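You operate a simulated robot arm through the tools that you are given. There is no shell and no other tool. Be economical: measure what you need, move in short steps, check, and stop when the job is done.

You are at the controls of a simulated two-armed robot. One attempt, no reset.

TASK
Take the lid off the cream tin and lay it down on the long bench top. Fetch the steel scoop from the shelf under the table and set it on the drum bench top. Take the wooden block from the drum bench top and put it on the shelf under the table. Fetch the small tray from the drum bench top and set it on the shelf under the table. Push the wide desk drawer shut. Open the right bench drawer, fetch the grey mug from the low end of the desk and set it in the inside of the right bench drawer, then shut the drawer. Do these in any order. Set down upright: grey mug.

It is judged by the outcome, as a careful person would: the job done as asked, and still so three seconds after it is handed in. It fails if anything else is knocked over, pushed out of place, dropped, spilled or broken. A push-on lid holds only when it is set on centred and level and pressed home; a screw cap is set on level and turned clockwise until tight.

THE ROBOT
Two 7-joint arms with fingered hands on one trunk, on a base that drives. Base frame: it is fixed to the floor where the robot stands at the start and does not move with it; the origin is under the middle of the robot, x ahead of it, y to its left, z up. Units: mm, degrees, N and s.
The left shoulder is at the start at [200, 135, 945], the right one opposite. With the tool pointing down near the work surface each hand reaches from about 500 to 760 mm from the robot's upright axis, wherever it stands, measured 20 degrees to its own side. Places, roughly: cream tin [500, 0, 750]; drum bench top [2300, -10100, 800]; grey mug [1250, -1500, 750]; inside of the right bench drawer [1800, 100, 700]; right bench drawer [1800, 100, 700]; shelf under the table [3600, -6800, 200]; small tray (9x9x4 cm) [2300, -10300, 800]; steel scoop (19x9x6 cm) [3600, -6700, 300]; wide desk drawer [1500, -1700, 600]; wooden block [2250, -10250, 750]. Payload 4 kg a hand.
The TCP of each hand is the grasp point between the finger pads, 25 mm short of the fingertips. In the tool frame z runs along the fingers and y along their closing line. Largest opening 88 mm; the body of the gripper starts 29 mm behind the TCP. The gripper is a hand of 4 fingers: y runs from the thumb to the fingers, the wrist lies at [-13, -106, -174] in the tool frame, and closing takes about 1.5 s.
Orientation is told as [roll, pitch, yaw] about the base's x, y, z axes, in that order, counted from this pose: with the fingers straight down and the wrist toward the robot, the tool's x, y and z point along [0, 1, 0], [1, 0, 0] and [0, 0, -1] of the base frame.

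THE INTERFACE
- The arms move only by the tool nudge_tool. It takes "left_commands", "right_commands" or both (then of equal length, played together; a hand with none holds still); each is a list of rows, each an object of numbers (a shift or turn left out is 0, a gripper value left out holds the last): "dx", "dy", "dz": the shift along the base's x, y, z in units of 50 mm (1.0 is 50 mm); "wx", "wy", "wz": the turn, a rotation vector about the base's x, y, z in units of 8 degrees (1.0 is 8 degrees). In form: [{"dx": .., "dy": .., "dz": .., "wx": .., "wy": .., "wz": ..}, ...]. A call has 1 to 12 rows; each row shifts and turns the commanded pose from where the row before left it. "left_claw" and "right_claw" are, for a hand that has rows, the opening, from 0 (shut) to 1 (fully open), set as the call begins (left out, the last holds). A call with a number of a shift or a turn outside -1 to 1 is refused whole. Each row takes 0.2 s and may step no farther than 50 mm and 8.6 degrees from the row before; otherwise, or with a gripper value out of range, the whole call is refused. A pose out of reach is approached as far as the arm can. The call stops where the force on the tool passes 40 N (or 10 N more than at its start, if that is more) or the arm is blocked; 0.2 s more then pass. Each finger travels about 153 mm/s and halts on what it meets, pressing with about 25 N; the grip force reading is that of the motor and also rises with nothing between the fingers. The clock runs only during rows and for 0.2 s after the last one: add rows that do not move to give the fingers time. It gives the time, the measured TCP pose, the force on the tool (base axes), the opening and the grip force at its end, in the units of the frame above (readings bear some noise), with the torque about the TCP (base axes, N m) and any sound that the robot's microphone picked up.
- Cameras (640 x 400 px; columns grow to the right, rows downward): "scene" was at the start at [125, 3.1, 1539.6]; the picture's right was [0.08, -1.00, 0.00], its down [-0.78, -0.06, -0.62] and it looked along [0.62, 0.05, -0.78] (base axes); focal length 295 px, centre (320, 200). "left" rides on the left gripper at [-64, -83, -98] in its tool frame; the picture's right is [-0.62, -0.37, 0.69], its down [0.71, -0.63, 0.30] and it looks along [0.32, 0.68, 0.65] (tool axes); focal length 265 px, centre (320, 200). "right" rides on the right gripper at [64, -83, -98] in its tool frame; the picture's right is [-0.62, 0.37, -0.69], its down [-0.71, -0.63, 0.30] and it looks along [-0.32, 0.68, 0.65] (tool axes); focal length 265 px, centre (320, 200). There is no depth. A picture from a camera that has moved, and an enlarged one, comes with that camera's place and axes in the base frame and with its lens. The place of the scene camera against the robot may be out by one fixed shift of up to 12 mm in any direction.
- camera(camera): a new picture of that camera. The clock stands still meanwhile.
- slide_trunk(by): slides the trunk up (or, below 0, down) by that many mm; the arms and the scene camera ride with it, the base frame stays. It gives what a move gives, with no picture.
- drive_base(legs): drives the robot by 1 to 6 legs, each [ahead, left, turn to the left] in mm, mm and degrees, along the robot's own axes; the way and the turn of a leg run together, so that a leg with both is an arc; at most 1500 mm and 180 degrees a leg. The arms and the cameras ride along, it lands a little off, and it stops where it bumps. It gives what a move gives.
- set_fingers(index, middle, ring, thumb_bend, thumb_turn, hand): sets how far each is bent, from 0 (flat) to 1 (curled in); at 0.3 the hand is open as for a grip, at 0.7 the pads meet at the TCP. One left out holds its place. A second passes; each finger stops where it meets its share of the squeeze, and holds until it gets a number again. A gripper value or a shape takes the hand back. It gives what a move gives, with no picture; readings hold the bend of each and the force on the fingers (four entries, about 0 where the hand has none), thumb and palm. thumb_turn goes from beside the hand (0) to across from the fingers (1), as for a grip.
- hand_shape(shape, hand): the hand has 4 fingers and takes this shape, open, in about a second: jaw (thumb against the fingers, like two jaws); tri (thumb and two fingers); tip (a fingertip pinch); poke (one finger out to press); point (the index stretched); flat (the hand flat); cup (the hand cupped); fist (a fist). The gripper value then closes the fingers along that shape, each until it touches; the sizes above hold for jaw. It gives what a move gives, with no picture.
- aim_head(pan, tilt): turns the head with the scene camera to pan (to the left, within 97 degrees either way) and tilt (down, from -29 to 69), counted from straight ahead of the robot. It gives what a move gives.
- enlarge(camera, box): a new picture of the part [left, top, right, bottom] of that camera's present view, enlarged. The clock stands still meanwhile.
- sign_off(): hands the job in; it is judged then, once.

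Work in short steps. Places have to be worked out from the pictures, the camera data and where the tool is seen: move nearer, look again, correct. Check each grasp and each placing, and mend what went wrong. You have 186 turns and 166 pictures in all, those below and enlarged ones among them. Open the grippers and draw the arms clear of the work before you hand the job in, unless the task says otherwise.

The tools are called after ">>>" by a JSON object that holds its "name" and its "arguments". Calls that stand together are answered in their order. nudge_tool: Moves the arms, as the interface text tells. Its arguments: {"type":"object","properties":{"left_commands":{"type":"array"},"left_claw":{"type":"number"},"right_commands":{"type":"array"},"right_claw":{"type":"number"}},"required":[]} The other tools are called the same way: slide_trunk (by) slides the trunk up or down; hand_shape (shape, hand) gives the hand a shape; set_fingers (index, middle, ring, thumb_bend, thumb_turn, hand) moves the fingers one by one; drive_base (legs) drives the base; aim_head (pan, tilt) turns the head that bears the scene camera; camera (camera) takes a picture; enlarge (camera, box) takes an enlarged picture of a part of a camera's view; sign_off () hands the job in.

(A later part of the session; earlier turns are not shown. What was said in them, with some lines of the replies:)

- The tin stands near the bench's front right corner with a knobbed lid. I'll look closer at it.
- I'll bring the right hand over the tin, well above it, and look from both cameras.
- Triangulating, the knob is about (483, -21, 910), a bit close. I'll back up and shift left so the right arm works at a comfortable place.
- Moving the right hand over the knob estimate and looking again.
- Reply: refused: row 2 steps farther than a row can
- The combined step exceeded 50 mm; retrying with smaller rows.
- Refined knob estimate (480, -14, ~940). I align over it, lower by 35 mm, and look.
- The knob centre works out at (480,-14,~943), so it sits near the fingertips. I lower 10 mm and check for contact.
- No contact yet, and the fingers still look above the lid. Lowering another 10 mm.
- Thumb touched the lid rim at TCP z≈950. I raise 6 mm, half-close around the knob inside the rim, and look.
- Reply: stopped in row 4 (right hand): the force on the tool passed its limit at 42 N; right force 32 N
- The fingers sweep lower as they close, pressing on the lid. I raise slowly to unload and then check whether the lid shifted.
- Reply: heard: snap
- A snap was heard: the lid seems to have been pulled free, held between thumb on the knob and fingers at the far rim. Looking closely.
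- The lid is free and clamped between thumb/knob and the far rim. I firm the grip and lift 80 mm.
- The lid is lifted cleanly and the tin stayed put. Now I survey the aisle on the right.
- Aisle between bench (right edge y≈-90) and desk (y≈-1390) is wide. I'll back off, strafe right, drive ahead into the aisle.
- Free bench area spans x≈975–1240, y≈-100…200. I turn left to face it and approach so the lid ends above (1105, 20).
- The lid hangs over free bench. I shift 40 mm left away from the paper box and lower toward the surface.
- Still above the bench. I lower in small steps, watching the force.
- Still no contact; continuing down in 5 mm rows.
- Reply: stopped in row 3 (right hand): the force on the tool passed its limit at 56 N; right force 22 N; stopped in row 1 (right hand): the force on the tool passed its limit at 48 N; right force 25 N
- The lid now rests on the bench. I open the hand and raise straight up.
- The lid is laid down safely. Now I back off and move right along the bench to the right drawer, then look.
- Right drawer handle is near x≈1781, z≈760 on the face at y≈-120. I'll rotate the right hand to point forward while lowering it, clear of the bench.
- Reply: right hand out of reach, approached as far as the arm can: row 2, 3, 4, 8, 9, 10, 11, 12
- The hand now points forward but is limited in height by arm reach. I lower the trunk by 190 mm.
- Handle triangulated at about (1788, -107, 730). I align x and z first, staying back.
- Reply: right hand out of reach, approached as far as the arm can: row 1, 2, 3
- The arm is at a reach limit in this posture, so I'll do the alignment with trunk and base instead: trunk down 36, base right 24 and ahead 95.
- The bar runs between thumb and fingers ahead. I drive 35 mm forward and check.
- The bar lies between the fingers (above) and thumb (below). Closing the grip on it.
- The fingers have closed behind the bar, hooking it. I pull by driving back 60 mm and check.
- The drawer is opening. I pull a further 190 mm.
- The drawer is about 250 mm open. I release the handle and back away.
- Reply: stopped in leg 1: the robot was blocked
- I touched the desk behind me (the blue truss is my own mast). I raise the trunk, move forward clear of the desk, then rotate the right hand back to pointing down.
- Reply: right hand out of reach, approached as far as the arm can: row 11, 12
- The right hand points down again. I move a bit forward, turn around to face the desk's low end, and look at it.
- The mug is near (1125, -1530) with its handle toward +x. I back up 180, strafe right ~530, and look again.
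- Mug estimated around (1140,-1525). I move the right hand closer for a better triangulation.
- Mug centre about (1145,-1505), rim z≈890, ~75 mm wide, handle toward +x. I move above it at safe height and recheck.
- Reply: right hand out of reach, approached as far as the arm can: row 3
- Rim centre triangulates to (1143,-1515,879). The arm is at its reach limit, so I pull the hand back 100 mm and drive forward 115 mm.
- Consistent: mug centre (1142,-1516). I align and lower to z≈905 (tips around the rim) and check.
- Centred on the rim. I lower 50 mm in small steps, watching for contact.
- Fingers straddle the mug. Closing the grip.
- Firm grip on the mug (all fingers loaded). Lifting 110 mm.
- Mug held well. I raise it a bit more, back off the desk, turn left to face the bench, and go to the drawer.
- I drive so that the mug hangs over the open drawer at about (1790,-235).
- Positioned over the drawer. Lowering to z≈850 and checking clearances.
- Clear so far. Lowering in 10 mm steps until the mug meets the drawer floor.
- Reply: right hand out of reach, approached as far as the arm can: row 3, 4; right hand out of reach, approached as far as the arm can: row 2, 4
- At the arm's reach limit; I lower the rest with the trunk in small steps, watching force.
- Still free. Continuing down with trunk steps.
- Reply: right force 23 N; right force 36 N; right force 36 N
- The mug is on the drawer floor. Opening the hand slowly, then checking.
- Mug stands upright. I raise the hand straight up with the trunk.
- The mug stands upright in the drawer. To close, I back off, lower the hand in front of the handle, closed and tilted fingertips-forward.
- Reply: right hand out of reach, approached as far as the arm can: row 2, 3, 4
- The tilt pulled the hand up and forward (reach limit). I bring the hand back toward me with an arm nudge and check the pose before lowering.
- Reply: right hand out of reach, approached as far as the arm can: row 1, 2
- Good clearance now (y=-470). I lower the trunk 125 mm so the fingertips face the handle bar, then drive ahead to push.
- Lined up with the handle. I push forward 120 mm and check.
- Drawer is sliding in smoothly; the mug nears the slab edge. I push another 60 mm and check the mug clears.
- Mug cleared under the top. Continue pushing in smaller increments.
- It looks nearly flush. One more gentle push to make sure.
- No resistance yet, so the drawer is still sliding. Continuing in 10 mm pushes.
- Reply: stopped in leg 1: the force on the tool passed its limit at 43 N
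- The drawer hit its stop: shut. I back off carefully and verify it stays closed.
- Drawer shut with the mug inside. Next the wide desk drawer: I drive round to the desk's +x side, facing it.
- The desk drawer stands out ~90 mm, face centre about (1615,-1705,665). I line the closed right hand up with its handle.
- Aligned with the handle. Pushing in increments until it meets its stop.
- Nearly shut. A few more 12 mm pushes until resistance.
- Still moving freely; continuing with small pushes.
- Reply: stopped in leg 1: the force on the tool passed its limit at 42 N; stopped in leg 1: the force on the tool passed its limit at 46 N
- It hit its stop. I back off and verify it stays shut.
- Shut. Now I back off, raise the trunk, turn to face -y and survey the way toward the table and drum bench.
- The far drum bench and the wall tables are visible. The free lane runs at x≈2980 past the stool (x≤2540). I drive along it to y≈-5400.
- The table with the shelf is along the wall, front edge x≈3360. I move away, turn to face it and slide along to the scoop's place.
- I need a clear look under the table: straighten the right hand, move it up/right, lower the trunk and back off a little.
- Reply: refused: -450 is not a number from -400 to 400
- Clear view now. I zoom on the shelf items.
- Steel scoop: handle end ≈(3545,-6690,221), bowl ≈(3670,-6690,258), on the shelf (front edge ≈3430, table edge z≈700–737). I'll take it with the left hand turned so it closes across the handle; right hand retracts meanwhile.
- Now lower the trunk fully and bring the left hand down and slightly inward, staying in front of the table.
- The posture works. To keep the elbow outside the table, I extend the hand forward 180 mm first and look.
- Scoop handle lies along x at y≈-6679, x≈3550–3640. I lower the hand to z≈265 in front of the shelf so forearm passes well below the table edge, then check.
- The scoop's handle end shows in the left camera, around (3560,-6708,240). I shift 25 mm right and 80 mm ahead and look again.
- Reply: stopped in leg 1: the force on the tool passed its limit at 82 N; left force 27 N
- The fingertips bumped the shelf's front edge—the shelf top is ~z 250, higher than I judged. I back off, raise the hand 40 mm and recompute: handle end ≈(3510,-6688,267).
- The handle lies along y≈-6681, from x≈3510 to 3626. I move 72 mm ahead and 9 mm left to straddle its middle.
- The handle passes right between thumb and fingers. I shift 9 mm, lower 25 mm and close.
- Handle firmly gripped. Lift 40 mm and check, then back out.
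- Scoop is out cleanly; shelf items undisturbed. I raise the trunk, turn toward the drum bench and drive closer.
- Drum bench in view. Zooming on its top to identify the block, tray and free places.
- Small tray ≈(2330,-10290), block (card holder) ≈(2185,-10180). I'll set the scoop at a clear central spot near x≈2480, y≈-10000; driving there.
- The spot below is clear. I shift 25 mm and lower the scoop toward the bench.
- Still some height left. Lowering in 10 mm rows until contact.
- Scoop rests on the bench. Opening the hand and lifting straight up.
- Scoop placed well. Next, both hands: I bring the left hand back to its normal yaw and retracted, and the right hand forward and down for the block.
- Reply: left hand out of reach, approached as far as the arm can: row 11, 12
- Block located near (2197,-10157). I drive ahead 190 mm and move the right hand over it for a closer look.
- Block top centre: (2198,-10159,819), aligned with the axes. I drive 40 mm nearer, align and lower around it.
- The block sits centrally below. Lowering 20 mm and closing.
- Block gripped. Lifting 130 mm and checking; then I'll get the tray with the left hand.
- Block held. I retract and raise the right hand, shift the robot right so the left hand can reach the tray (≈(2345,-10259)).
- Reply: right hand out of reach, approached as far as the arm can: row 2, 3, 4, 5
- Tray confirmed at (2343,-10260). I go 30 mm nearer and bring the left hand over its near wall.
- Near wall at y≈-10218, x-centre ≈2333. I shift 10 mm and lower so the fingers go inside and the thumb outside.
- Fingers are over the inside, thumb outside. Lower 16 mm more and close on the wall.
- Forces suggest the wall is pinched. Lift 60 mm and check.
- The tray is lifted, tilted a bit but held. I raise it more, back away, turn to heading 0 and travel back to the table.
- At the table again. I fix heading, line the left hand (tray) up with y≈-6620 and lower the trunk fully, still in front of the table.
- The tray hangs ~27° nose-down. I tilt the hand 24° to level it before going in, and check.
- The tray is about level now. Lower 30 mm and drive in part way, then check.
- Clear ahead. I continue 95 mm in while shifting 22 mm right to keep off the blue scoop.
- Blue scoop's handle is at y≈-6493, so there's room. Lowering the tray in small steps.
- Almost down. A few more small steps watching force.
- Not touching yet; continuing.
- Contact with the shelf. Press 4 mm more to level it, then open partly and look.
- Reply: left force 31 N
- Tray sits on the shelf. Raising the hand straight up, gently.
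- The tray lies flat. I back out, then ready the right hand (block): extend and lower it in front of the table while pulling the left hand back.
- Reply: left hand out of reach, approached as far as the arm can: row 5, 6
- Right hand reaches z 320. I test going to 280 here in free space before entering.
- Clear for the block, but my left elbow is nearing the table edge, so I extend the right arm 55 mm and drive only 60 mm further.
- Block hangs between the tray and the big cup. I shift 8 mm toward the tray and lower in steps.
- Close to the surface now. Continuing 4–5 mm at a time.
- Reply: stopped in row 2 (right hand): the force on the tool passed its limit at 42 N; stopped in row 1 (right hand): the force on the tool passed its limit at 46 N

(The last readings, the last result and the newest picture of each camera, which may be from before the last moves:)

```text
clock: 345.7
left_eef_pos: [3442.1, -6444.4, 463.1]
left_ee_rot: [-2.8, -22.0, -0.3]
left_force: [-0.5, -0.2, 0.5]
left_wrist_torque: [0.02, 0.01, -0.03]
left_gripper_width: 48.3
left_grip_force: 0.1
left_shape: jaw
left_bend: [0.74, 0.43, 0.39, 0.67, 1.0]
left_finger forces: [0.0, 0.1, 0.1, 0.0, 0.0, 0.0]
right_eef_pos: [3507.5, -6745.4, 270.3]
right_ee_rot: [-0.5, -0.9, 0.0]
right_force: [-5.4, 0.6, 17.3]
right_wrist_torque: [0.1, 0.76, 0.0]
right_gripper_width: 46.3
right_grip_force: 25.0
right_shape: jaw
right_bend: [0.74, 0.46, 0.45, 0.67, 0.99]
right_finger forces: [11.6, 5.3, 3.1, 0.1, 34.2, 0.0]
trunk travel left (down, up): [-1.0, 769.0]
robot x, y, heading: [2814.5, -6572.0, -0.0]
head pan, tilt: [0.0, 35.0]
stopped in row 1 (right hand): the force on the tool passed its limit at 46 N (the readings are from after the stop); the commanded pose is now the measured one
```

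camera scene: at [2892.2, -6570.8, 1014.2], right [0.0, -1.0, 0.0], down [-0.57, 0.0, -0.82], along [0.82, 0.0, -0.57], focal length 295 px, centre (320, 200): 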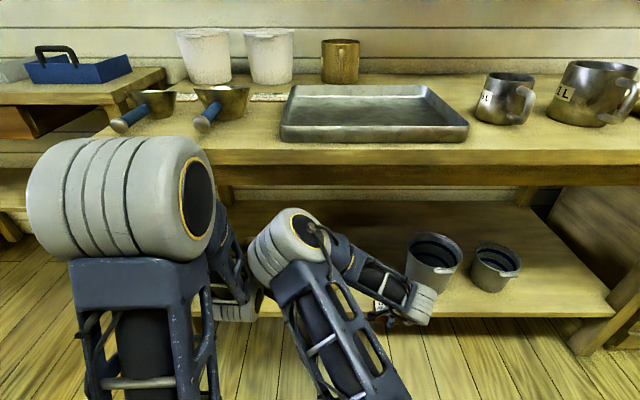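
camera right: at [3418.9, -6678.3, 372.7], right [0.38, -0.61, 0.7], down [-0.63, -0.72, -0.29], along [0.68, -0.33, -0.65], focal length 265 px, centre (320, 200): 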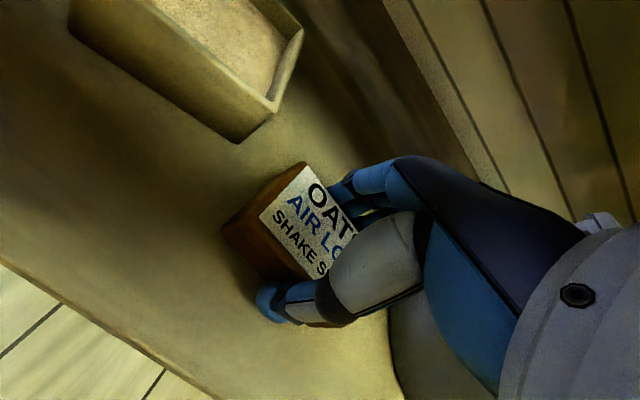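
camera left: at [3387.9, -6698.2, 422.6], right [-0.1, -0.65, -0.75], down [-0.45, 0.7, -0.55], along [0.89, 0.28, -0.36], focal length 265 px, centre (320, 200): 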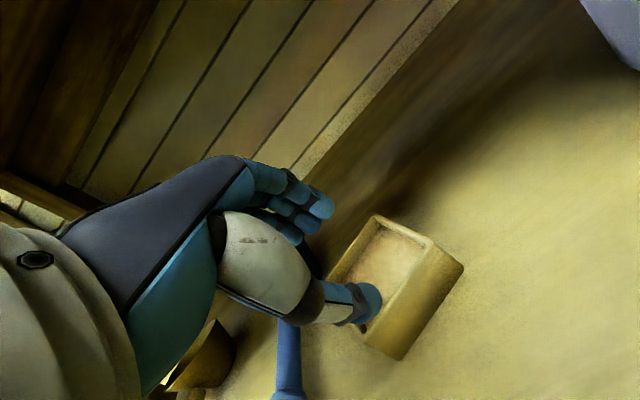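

The block is firmly on the shelf. Opening the right hand and raising it straight.

>>> {"name": "nudge_tool", "arguments": {"right_claw": 1.0, "right_commands": [{"dz": 0.04}, {}, {}, {}, {}]}}

>>> {"name": "nudge_tool", "arguments": {"right_commands": [{"dz": 0.3}, {"dz": 0.4}, {"dz": 0.5}, {"dz": 0.4}, {}]}}

>>> {"name": "camera", "arguments": {"camera": "right"}}

```text
clock: 346.9
left_eef_pos: [3443.9, -6445.7, 463.1]
left_ee_rot: [-2.8, -22.1, -0.2]
left_force: [0.4, -0.6, 0.7]
left_wrist_torque: [0.01, -0.02, 0.02]
left_gripper_width: 48.1
left_grip_force: 0.0
left_shape: jaw
left_bend: [0.74, 0.43, 0.39, 0.67, 1.0]
left_finger forces: [0.0, 0.0, 0.0, 0.0, 0.1, 0.0]
right_eef_pos: [3507.3, -6743.5, 271.3]
right_ee_rot: [-0.4, -0.7, 0.1]
right_force: [0.3, 0.5, -0.3]
right_wrist_torque: [-0.02, -0.01, -0.01]
right_gripper_width: 87.6
right_grip_force: 0.0
right_shape: jaw
right_bend: [0.3, 0.3, 0.3, 0.3, 0.98]
right_finger forces: [0.1, 0.0, 0.1, 0.0, 0.0, 0.1]
trunk travel left (down, up): [-1.0, 769.0]
robot x, y, heading: [2813.9, -6568.9, 0.3]
head pan, tilt: [0.0, 35.0]
```

```text
clock: 348.1
left_eef_pos: [3442.6, -6445.1, 462.4]
left_ee_rot: [-2.7, -22.2, -0.1]
left_force: [1.0, -0.2, -0.4]
left_wrist_torque: [-0.05, 0.03, 0.03]
left_gripper_width: 48.1
left_grip_force: 0.1
left_shape: jaw
left_bend: [0.74, 0.43, 0.39, 0.67, 1.0]
left_finger forces: [0.1, 0.1, 0.0, 0.1, 0.0, 0.0]
right_eef_pos: [3506.1, -6744.1, 351.5]
right_ee_rot: [-0.4, -0.5, 0.1]
right_force: [0.2, 0.6, 0.8]
right_wrist_torque: [-0.03, -0.02, 0.04]
right_gripper_width: 87.7
right_grip_force: 0.1
right_shape: jaw
right_bend: [0.3, 0.3, 0.3, 0.3, 0.98]
right_finger forces: [0.0, 0.0, 0.0, 0.0, 0.0, 0.0]
trunk travel left (down, up): [-1.0, 769.0]
robot x, y, heading: [2815.3, -6567.5, 0.3]
head pan, tilt: [0.0, 35.0]
```

```text
21 pictures are left
camera right: at [3421.6, -6678.5, 448.8], right [0.36, -0.61, 0.7], down [-0.63, -0.72, -0.3], along [0.69, -0.33, -0.64], focal length 265 px, centre (320, 200)
```

right: 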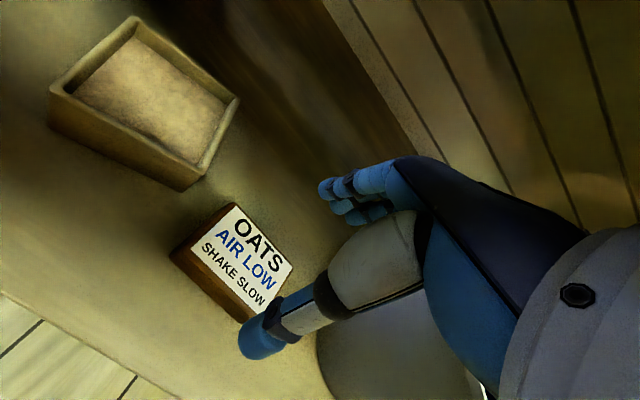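

Block and tray both lie flat on the shelf. I back out straight, then look at the whole shelf.

>>> {"name": "drive_base", "arguments": {"legs": [[-520, 0, 0]]}}

>>> {"name": "slide_trunk", "arguments": {"by": 300}}

>>> {"name": "aim_head", "arguments": {"pan": -15, "tilt": 30}}

>>> {"name": "camera", "arguments": {"camera": "scene"}}

```text
clock: 351.1
left_eef_pos: [2925.4, -6448.4, 462.5]
left_ee_rot: [-2.8, -22.2, -0.2]
left_force: [-0.8, 0.0, -0.8]
left_wrist_torque: [-0.01, 0.01, 0.02]
left_gripper_width: 48.1
left_grip_force: 0.0
left_shape: jaw
left_bend: [0.74, 0.43, 0.39, 0.67, 1.0]
left_finger forces: [0.0, 0.1, 0.0, 0.0, 0.0, 0.1]
right_eef_pos: [2988.6, -6746.0, 351.3]
right_ee_rot: [-0.4, -0.6, 0.1]
right_force: [0.2, -1.0, 0.5]
right_wrist_torque: [-0.03, -0.01, 0.0]
right_gripper_width: 87.6
right_grip_force: 0.0
right_shape: jaw
right_bend: [0.3, 0.3, 0.3, 0.3, 0.98]
right_finger forces: [0.0, 0.1, 0.1, 0.1, 0.0, 0.1]
trunk travel left (down, up): [-1.0, 769.0]
robot x, y, heading: [2297.7, -6576.3, 0.5]
head pan, tilt: [0.0, 35.0]
```

```text
clock: 354.1
left_eef_pos: [2926.2, -6448.6, 762.7]
left_ee_rot: [-2.7, -22.1, -0.2]
left_force: [-0.4, 0.5, 0.8]
left_wrist_torque: [-0.03, 0.02, -0.01]
left_gripper_width: 47.9
left_grip_force: 0.0
left_shape: jaw
left_bend: [0.74, 0.43, 0.39, 0.67, 1.0]
left_finger forces: [0.0, 0.1, 0.0, 0.0, 0.1, 0.1]
right_eef_pos: [2989.7, -6745.9, 651.2]
right_ee_rot: [-0.5, -0.8, 0.0]
right_force: [-0.6, -0.3, -0.1]
right_wrist_torque: [0.02, -0.01, 0.0]
right_gripper_width: 87.6
right_grip_force: 0.0
right_shape: jaw
right_bend: [0.3, 0.3, 0.3, 0.3, 0.98]
right_finger forces: [0.0, 0.0, 0.0, 0.1, 0.0, 0.0]
trunk travel left (down, up): [-301.0, 469.0]
robot x, y, heading: [2296.7, -6573.9, 0.5]
head pan, tilt: [0.0, 35.0]
```

```text
clock: 354.9
left_eef_pos: [2925.7, -6446.8, 763.4]
left_ee_rot: [-2.7, -22.2, -0.1]
left_force: [0.1, 0.6, -0.3]
left_wrist_torque: [0.01, -0.01, 0.03]
left_gripper_width: 48.0
left_grip_force: 0.1
left_shape: jaw
left_bend: [0.74, 0.43, 0.39, 0.67, 1.0]
left_finger forces: [0.1, 0.0, 0.0, 0.1, 0.1, 0.1]
right_eef_pos: [2989.9, -6746.2, 651.8]
right_ee_rot: [-0.5, -0.7, 0.0]
right_force: [0.3, 0.0, 0.3]
right_wrist_torque: [0.03, 0.02, 0.01]
right_gripper_width: 87.6
right_grip_force: 0.1
right_shape: jaw
right_bend: [0.3, 0.3, 0.3, 0.3, 0.98]
right_finger forces: [0.0, 0.0, 0.1, 0.0, 0.1, 0.0]
trunk travel left (down, up): [-301.0, 469.0]
robot x, y, heading: [2297.2, -6573.9, 0.4]
head pan, tilt: [-15.0, 30.0]
```

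```text
20 pictures are left
camera scene: at [2434.4, -6596.5, 1321.9], right [-0.25, -0.97, 0.0], down [-0.48, 0.13, -0.87], along [0.84, -0.22, -0.5], focal length 295 px, centre (320, 200)
```

scene: 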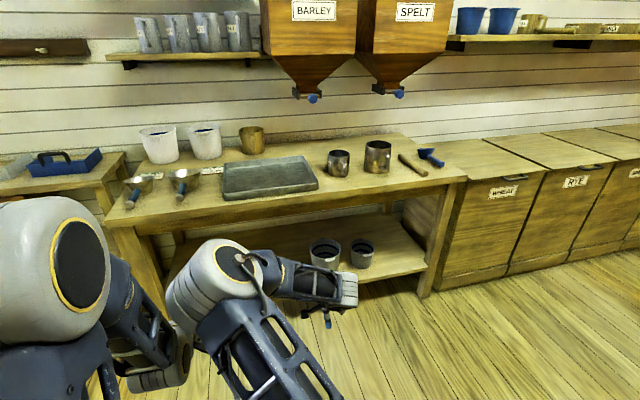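

Everything on the table is in place; the arm hides part of the shelf. I open the left hand, move aside and look once more.

>>> {"name": "nudge_tool", "arguments": {"left_claw": 1.0, "left_commands": [{}, {}, {}, {}]}}

>>> {"name": "drive_base", "arguments": {"legs": [[-50, -750, 0]]}}

>>> {"name": "aim_head", "arguments": {"pan": 32, "tilt": 30}}

>>> {"name": "camera", "arguments": {"camera": "scene"}}

```text
clock: 355.9
left_eef_pos: [2926.2, -6447.8, 763.1]
left_ee_rot: [-2.7, -22.1, -0.2]
left_force: [-0.2, 0.1, 0.5]
left_wrist_torque: [-0.02, -0.05, 0.0]
left_gripper_width: 87.8
left_grip_force: 0.0
left_shape: jaw
left_bend: [0.3, 0.3, 0.3, 0.3, 0.98]
left_finger forces: [0.0, 0.0, 0.0, 0.1, 0.1, 0.0]
right_eef_pos: [2989.5, -6746.0, 652.7]
right_ee_rot: [-0.5, -0.7, 0.1]
right_force: [-0.8, -0.2, 0.8]
right_wrist_torque: [-0.02, -0.02, 0.01]
right_gripper_width: 87.5
right_grip_force: 0.1
right_shape: jaw
right_bend: [0.3, 0.3, 0.3, 0.3, 0.98]
right_finger forces: [0.1, 0.0, 0.0, 0.0, 0.0, 0.0]
trunk travel left (down, up): [-301.0, 469.0]
robot x, y, heading: [2296.8, -6573.1, 0.5]
head pan, tilt: [-15.0, 30.0]
```

```text
clock: 359.8
left_eef_pos: [2878.5, -7183.5, 762.7]
left_ee_rot: [-2.6, -22.1, -0.5]
left_force: [0.0, 0.3, 0.0]
left_wrist_torque: [0.01, 0.0, 0.01]
left_gripper_width: 87.7
left_grip_force: 0.0
left_shape: jaw
left_bend: [0.3, 0.3, 0.3, 0.3, 0.98]
left_finger forces: [0.1, 0.0, 0.0, 0.0, 0.1, 0.0]
right_eef_pos: [2940.5, -7483.0, 650.8]
right_ee_rot: [-0.4, -0.7, -0.1]
right_force: [-0.7, -0.4, 0.0]
right_wrist_torque: [0.0, 0.02, 0.0]
right_gripper_width: 87.7
right_grip_force: 0.0
right_shape: jaw
right_bend: [0.3, 0.3, 0.3, 0.3, 0.98]
right_finger forces: [0.0, 0.0, 0.0, 0.1, 0.0, 0.0]
trunk travel left (down, up): [-301.0, 469.0]
robot x, y, heading: [2250.6, -7303.3, -0.1]
head pan, tilt: [-15.0, 30.0]
```

```text
clock: 361.0
left_eef_pos: [2878.7, -7183.4, 762.9]
left_ee_rot: [-2.7, -22.1, -0.6]
left_force: [0.9, -1.0, 0.5]
left_wrist_torque: [0.01, 0.0, 0.02]
left_gripper_width: 87.9
left_grip_force: 0.0
left_shape: jaw
left_bend: [0.3, 0.3, 0.3, 0.3, 0.98]
left_finger forces: [0.1, 0.0, 0.0, 0.1, 0.0, 0.1]
right_eef_pos: [2940.6, -7482.9, 651.6]
right_ee_rot: [-0.5, -0.7, -0.2]
right_force: [0.5, -0.4, 0.9]
right_wrist_torque: [-0.03, 0.0, 0.01]
right_gripper_width: 87.5
right_grip_force: 0.0
right_shape: jaw
right_bend: [0.3, 0.3, 0.3, 0.3, 0.98]
right_finger forces: [0.1, 0.0, 0.0, 0.0, 0.0, 0.1]
trunk travel left (down, up): [-301.0, 469.0]
robot x, y, heading: [2248.8, -7301.8, 0.1]
head pan, tilt: [32.0, 30.0]
```

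```text
19 pictures are left
camera scene: at [2375.6, -7258.7, 1322.0], right [0.53, -0.85, 0.0], down [-0.42, -0.26, -0.87], along [0.73, 0.46, -0.5], focal length 295 px, centre (320, 200)
```

scene: 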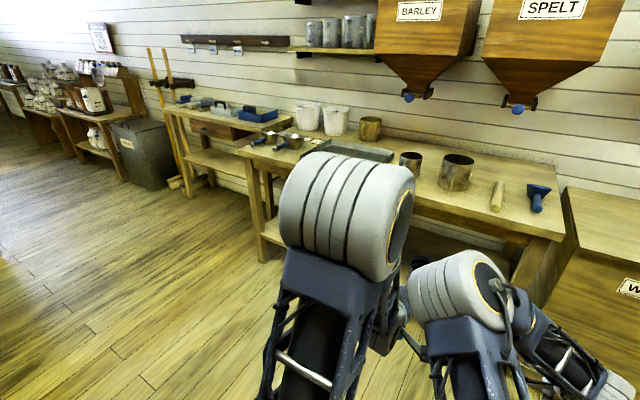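

The wrist camera already showed the tray and block flat and steady on the shelf. Both hands are open and clear, and every other item was checked as I finished it, so I hand the job in.

>>> {"name": "sign_off", "arguments": {}}

```text
The job is handed in.
```

I finished every task and handed the job in, but I bumped two pieces of furniture on the way: my base lightly touched the desk while backing up, and my fingers hit the table shelf's front edge. I saw nothing out of place in later pictures. My last view of the shelf was partly blocked by my arms, so the tray and block were last confirmed flat there by the hand camera.

- **Tin lid:** off the cream tin and lying on the long bench top.
- **Steel scoop:** on the drum bench top.
- **Wooden block and small tray:** on the shelf under the table.
- **Wide desk drawer:** pushed shut.
- **Grey mug:** upright inside the right bench drawer, which is shut again.
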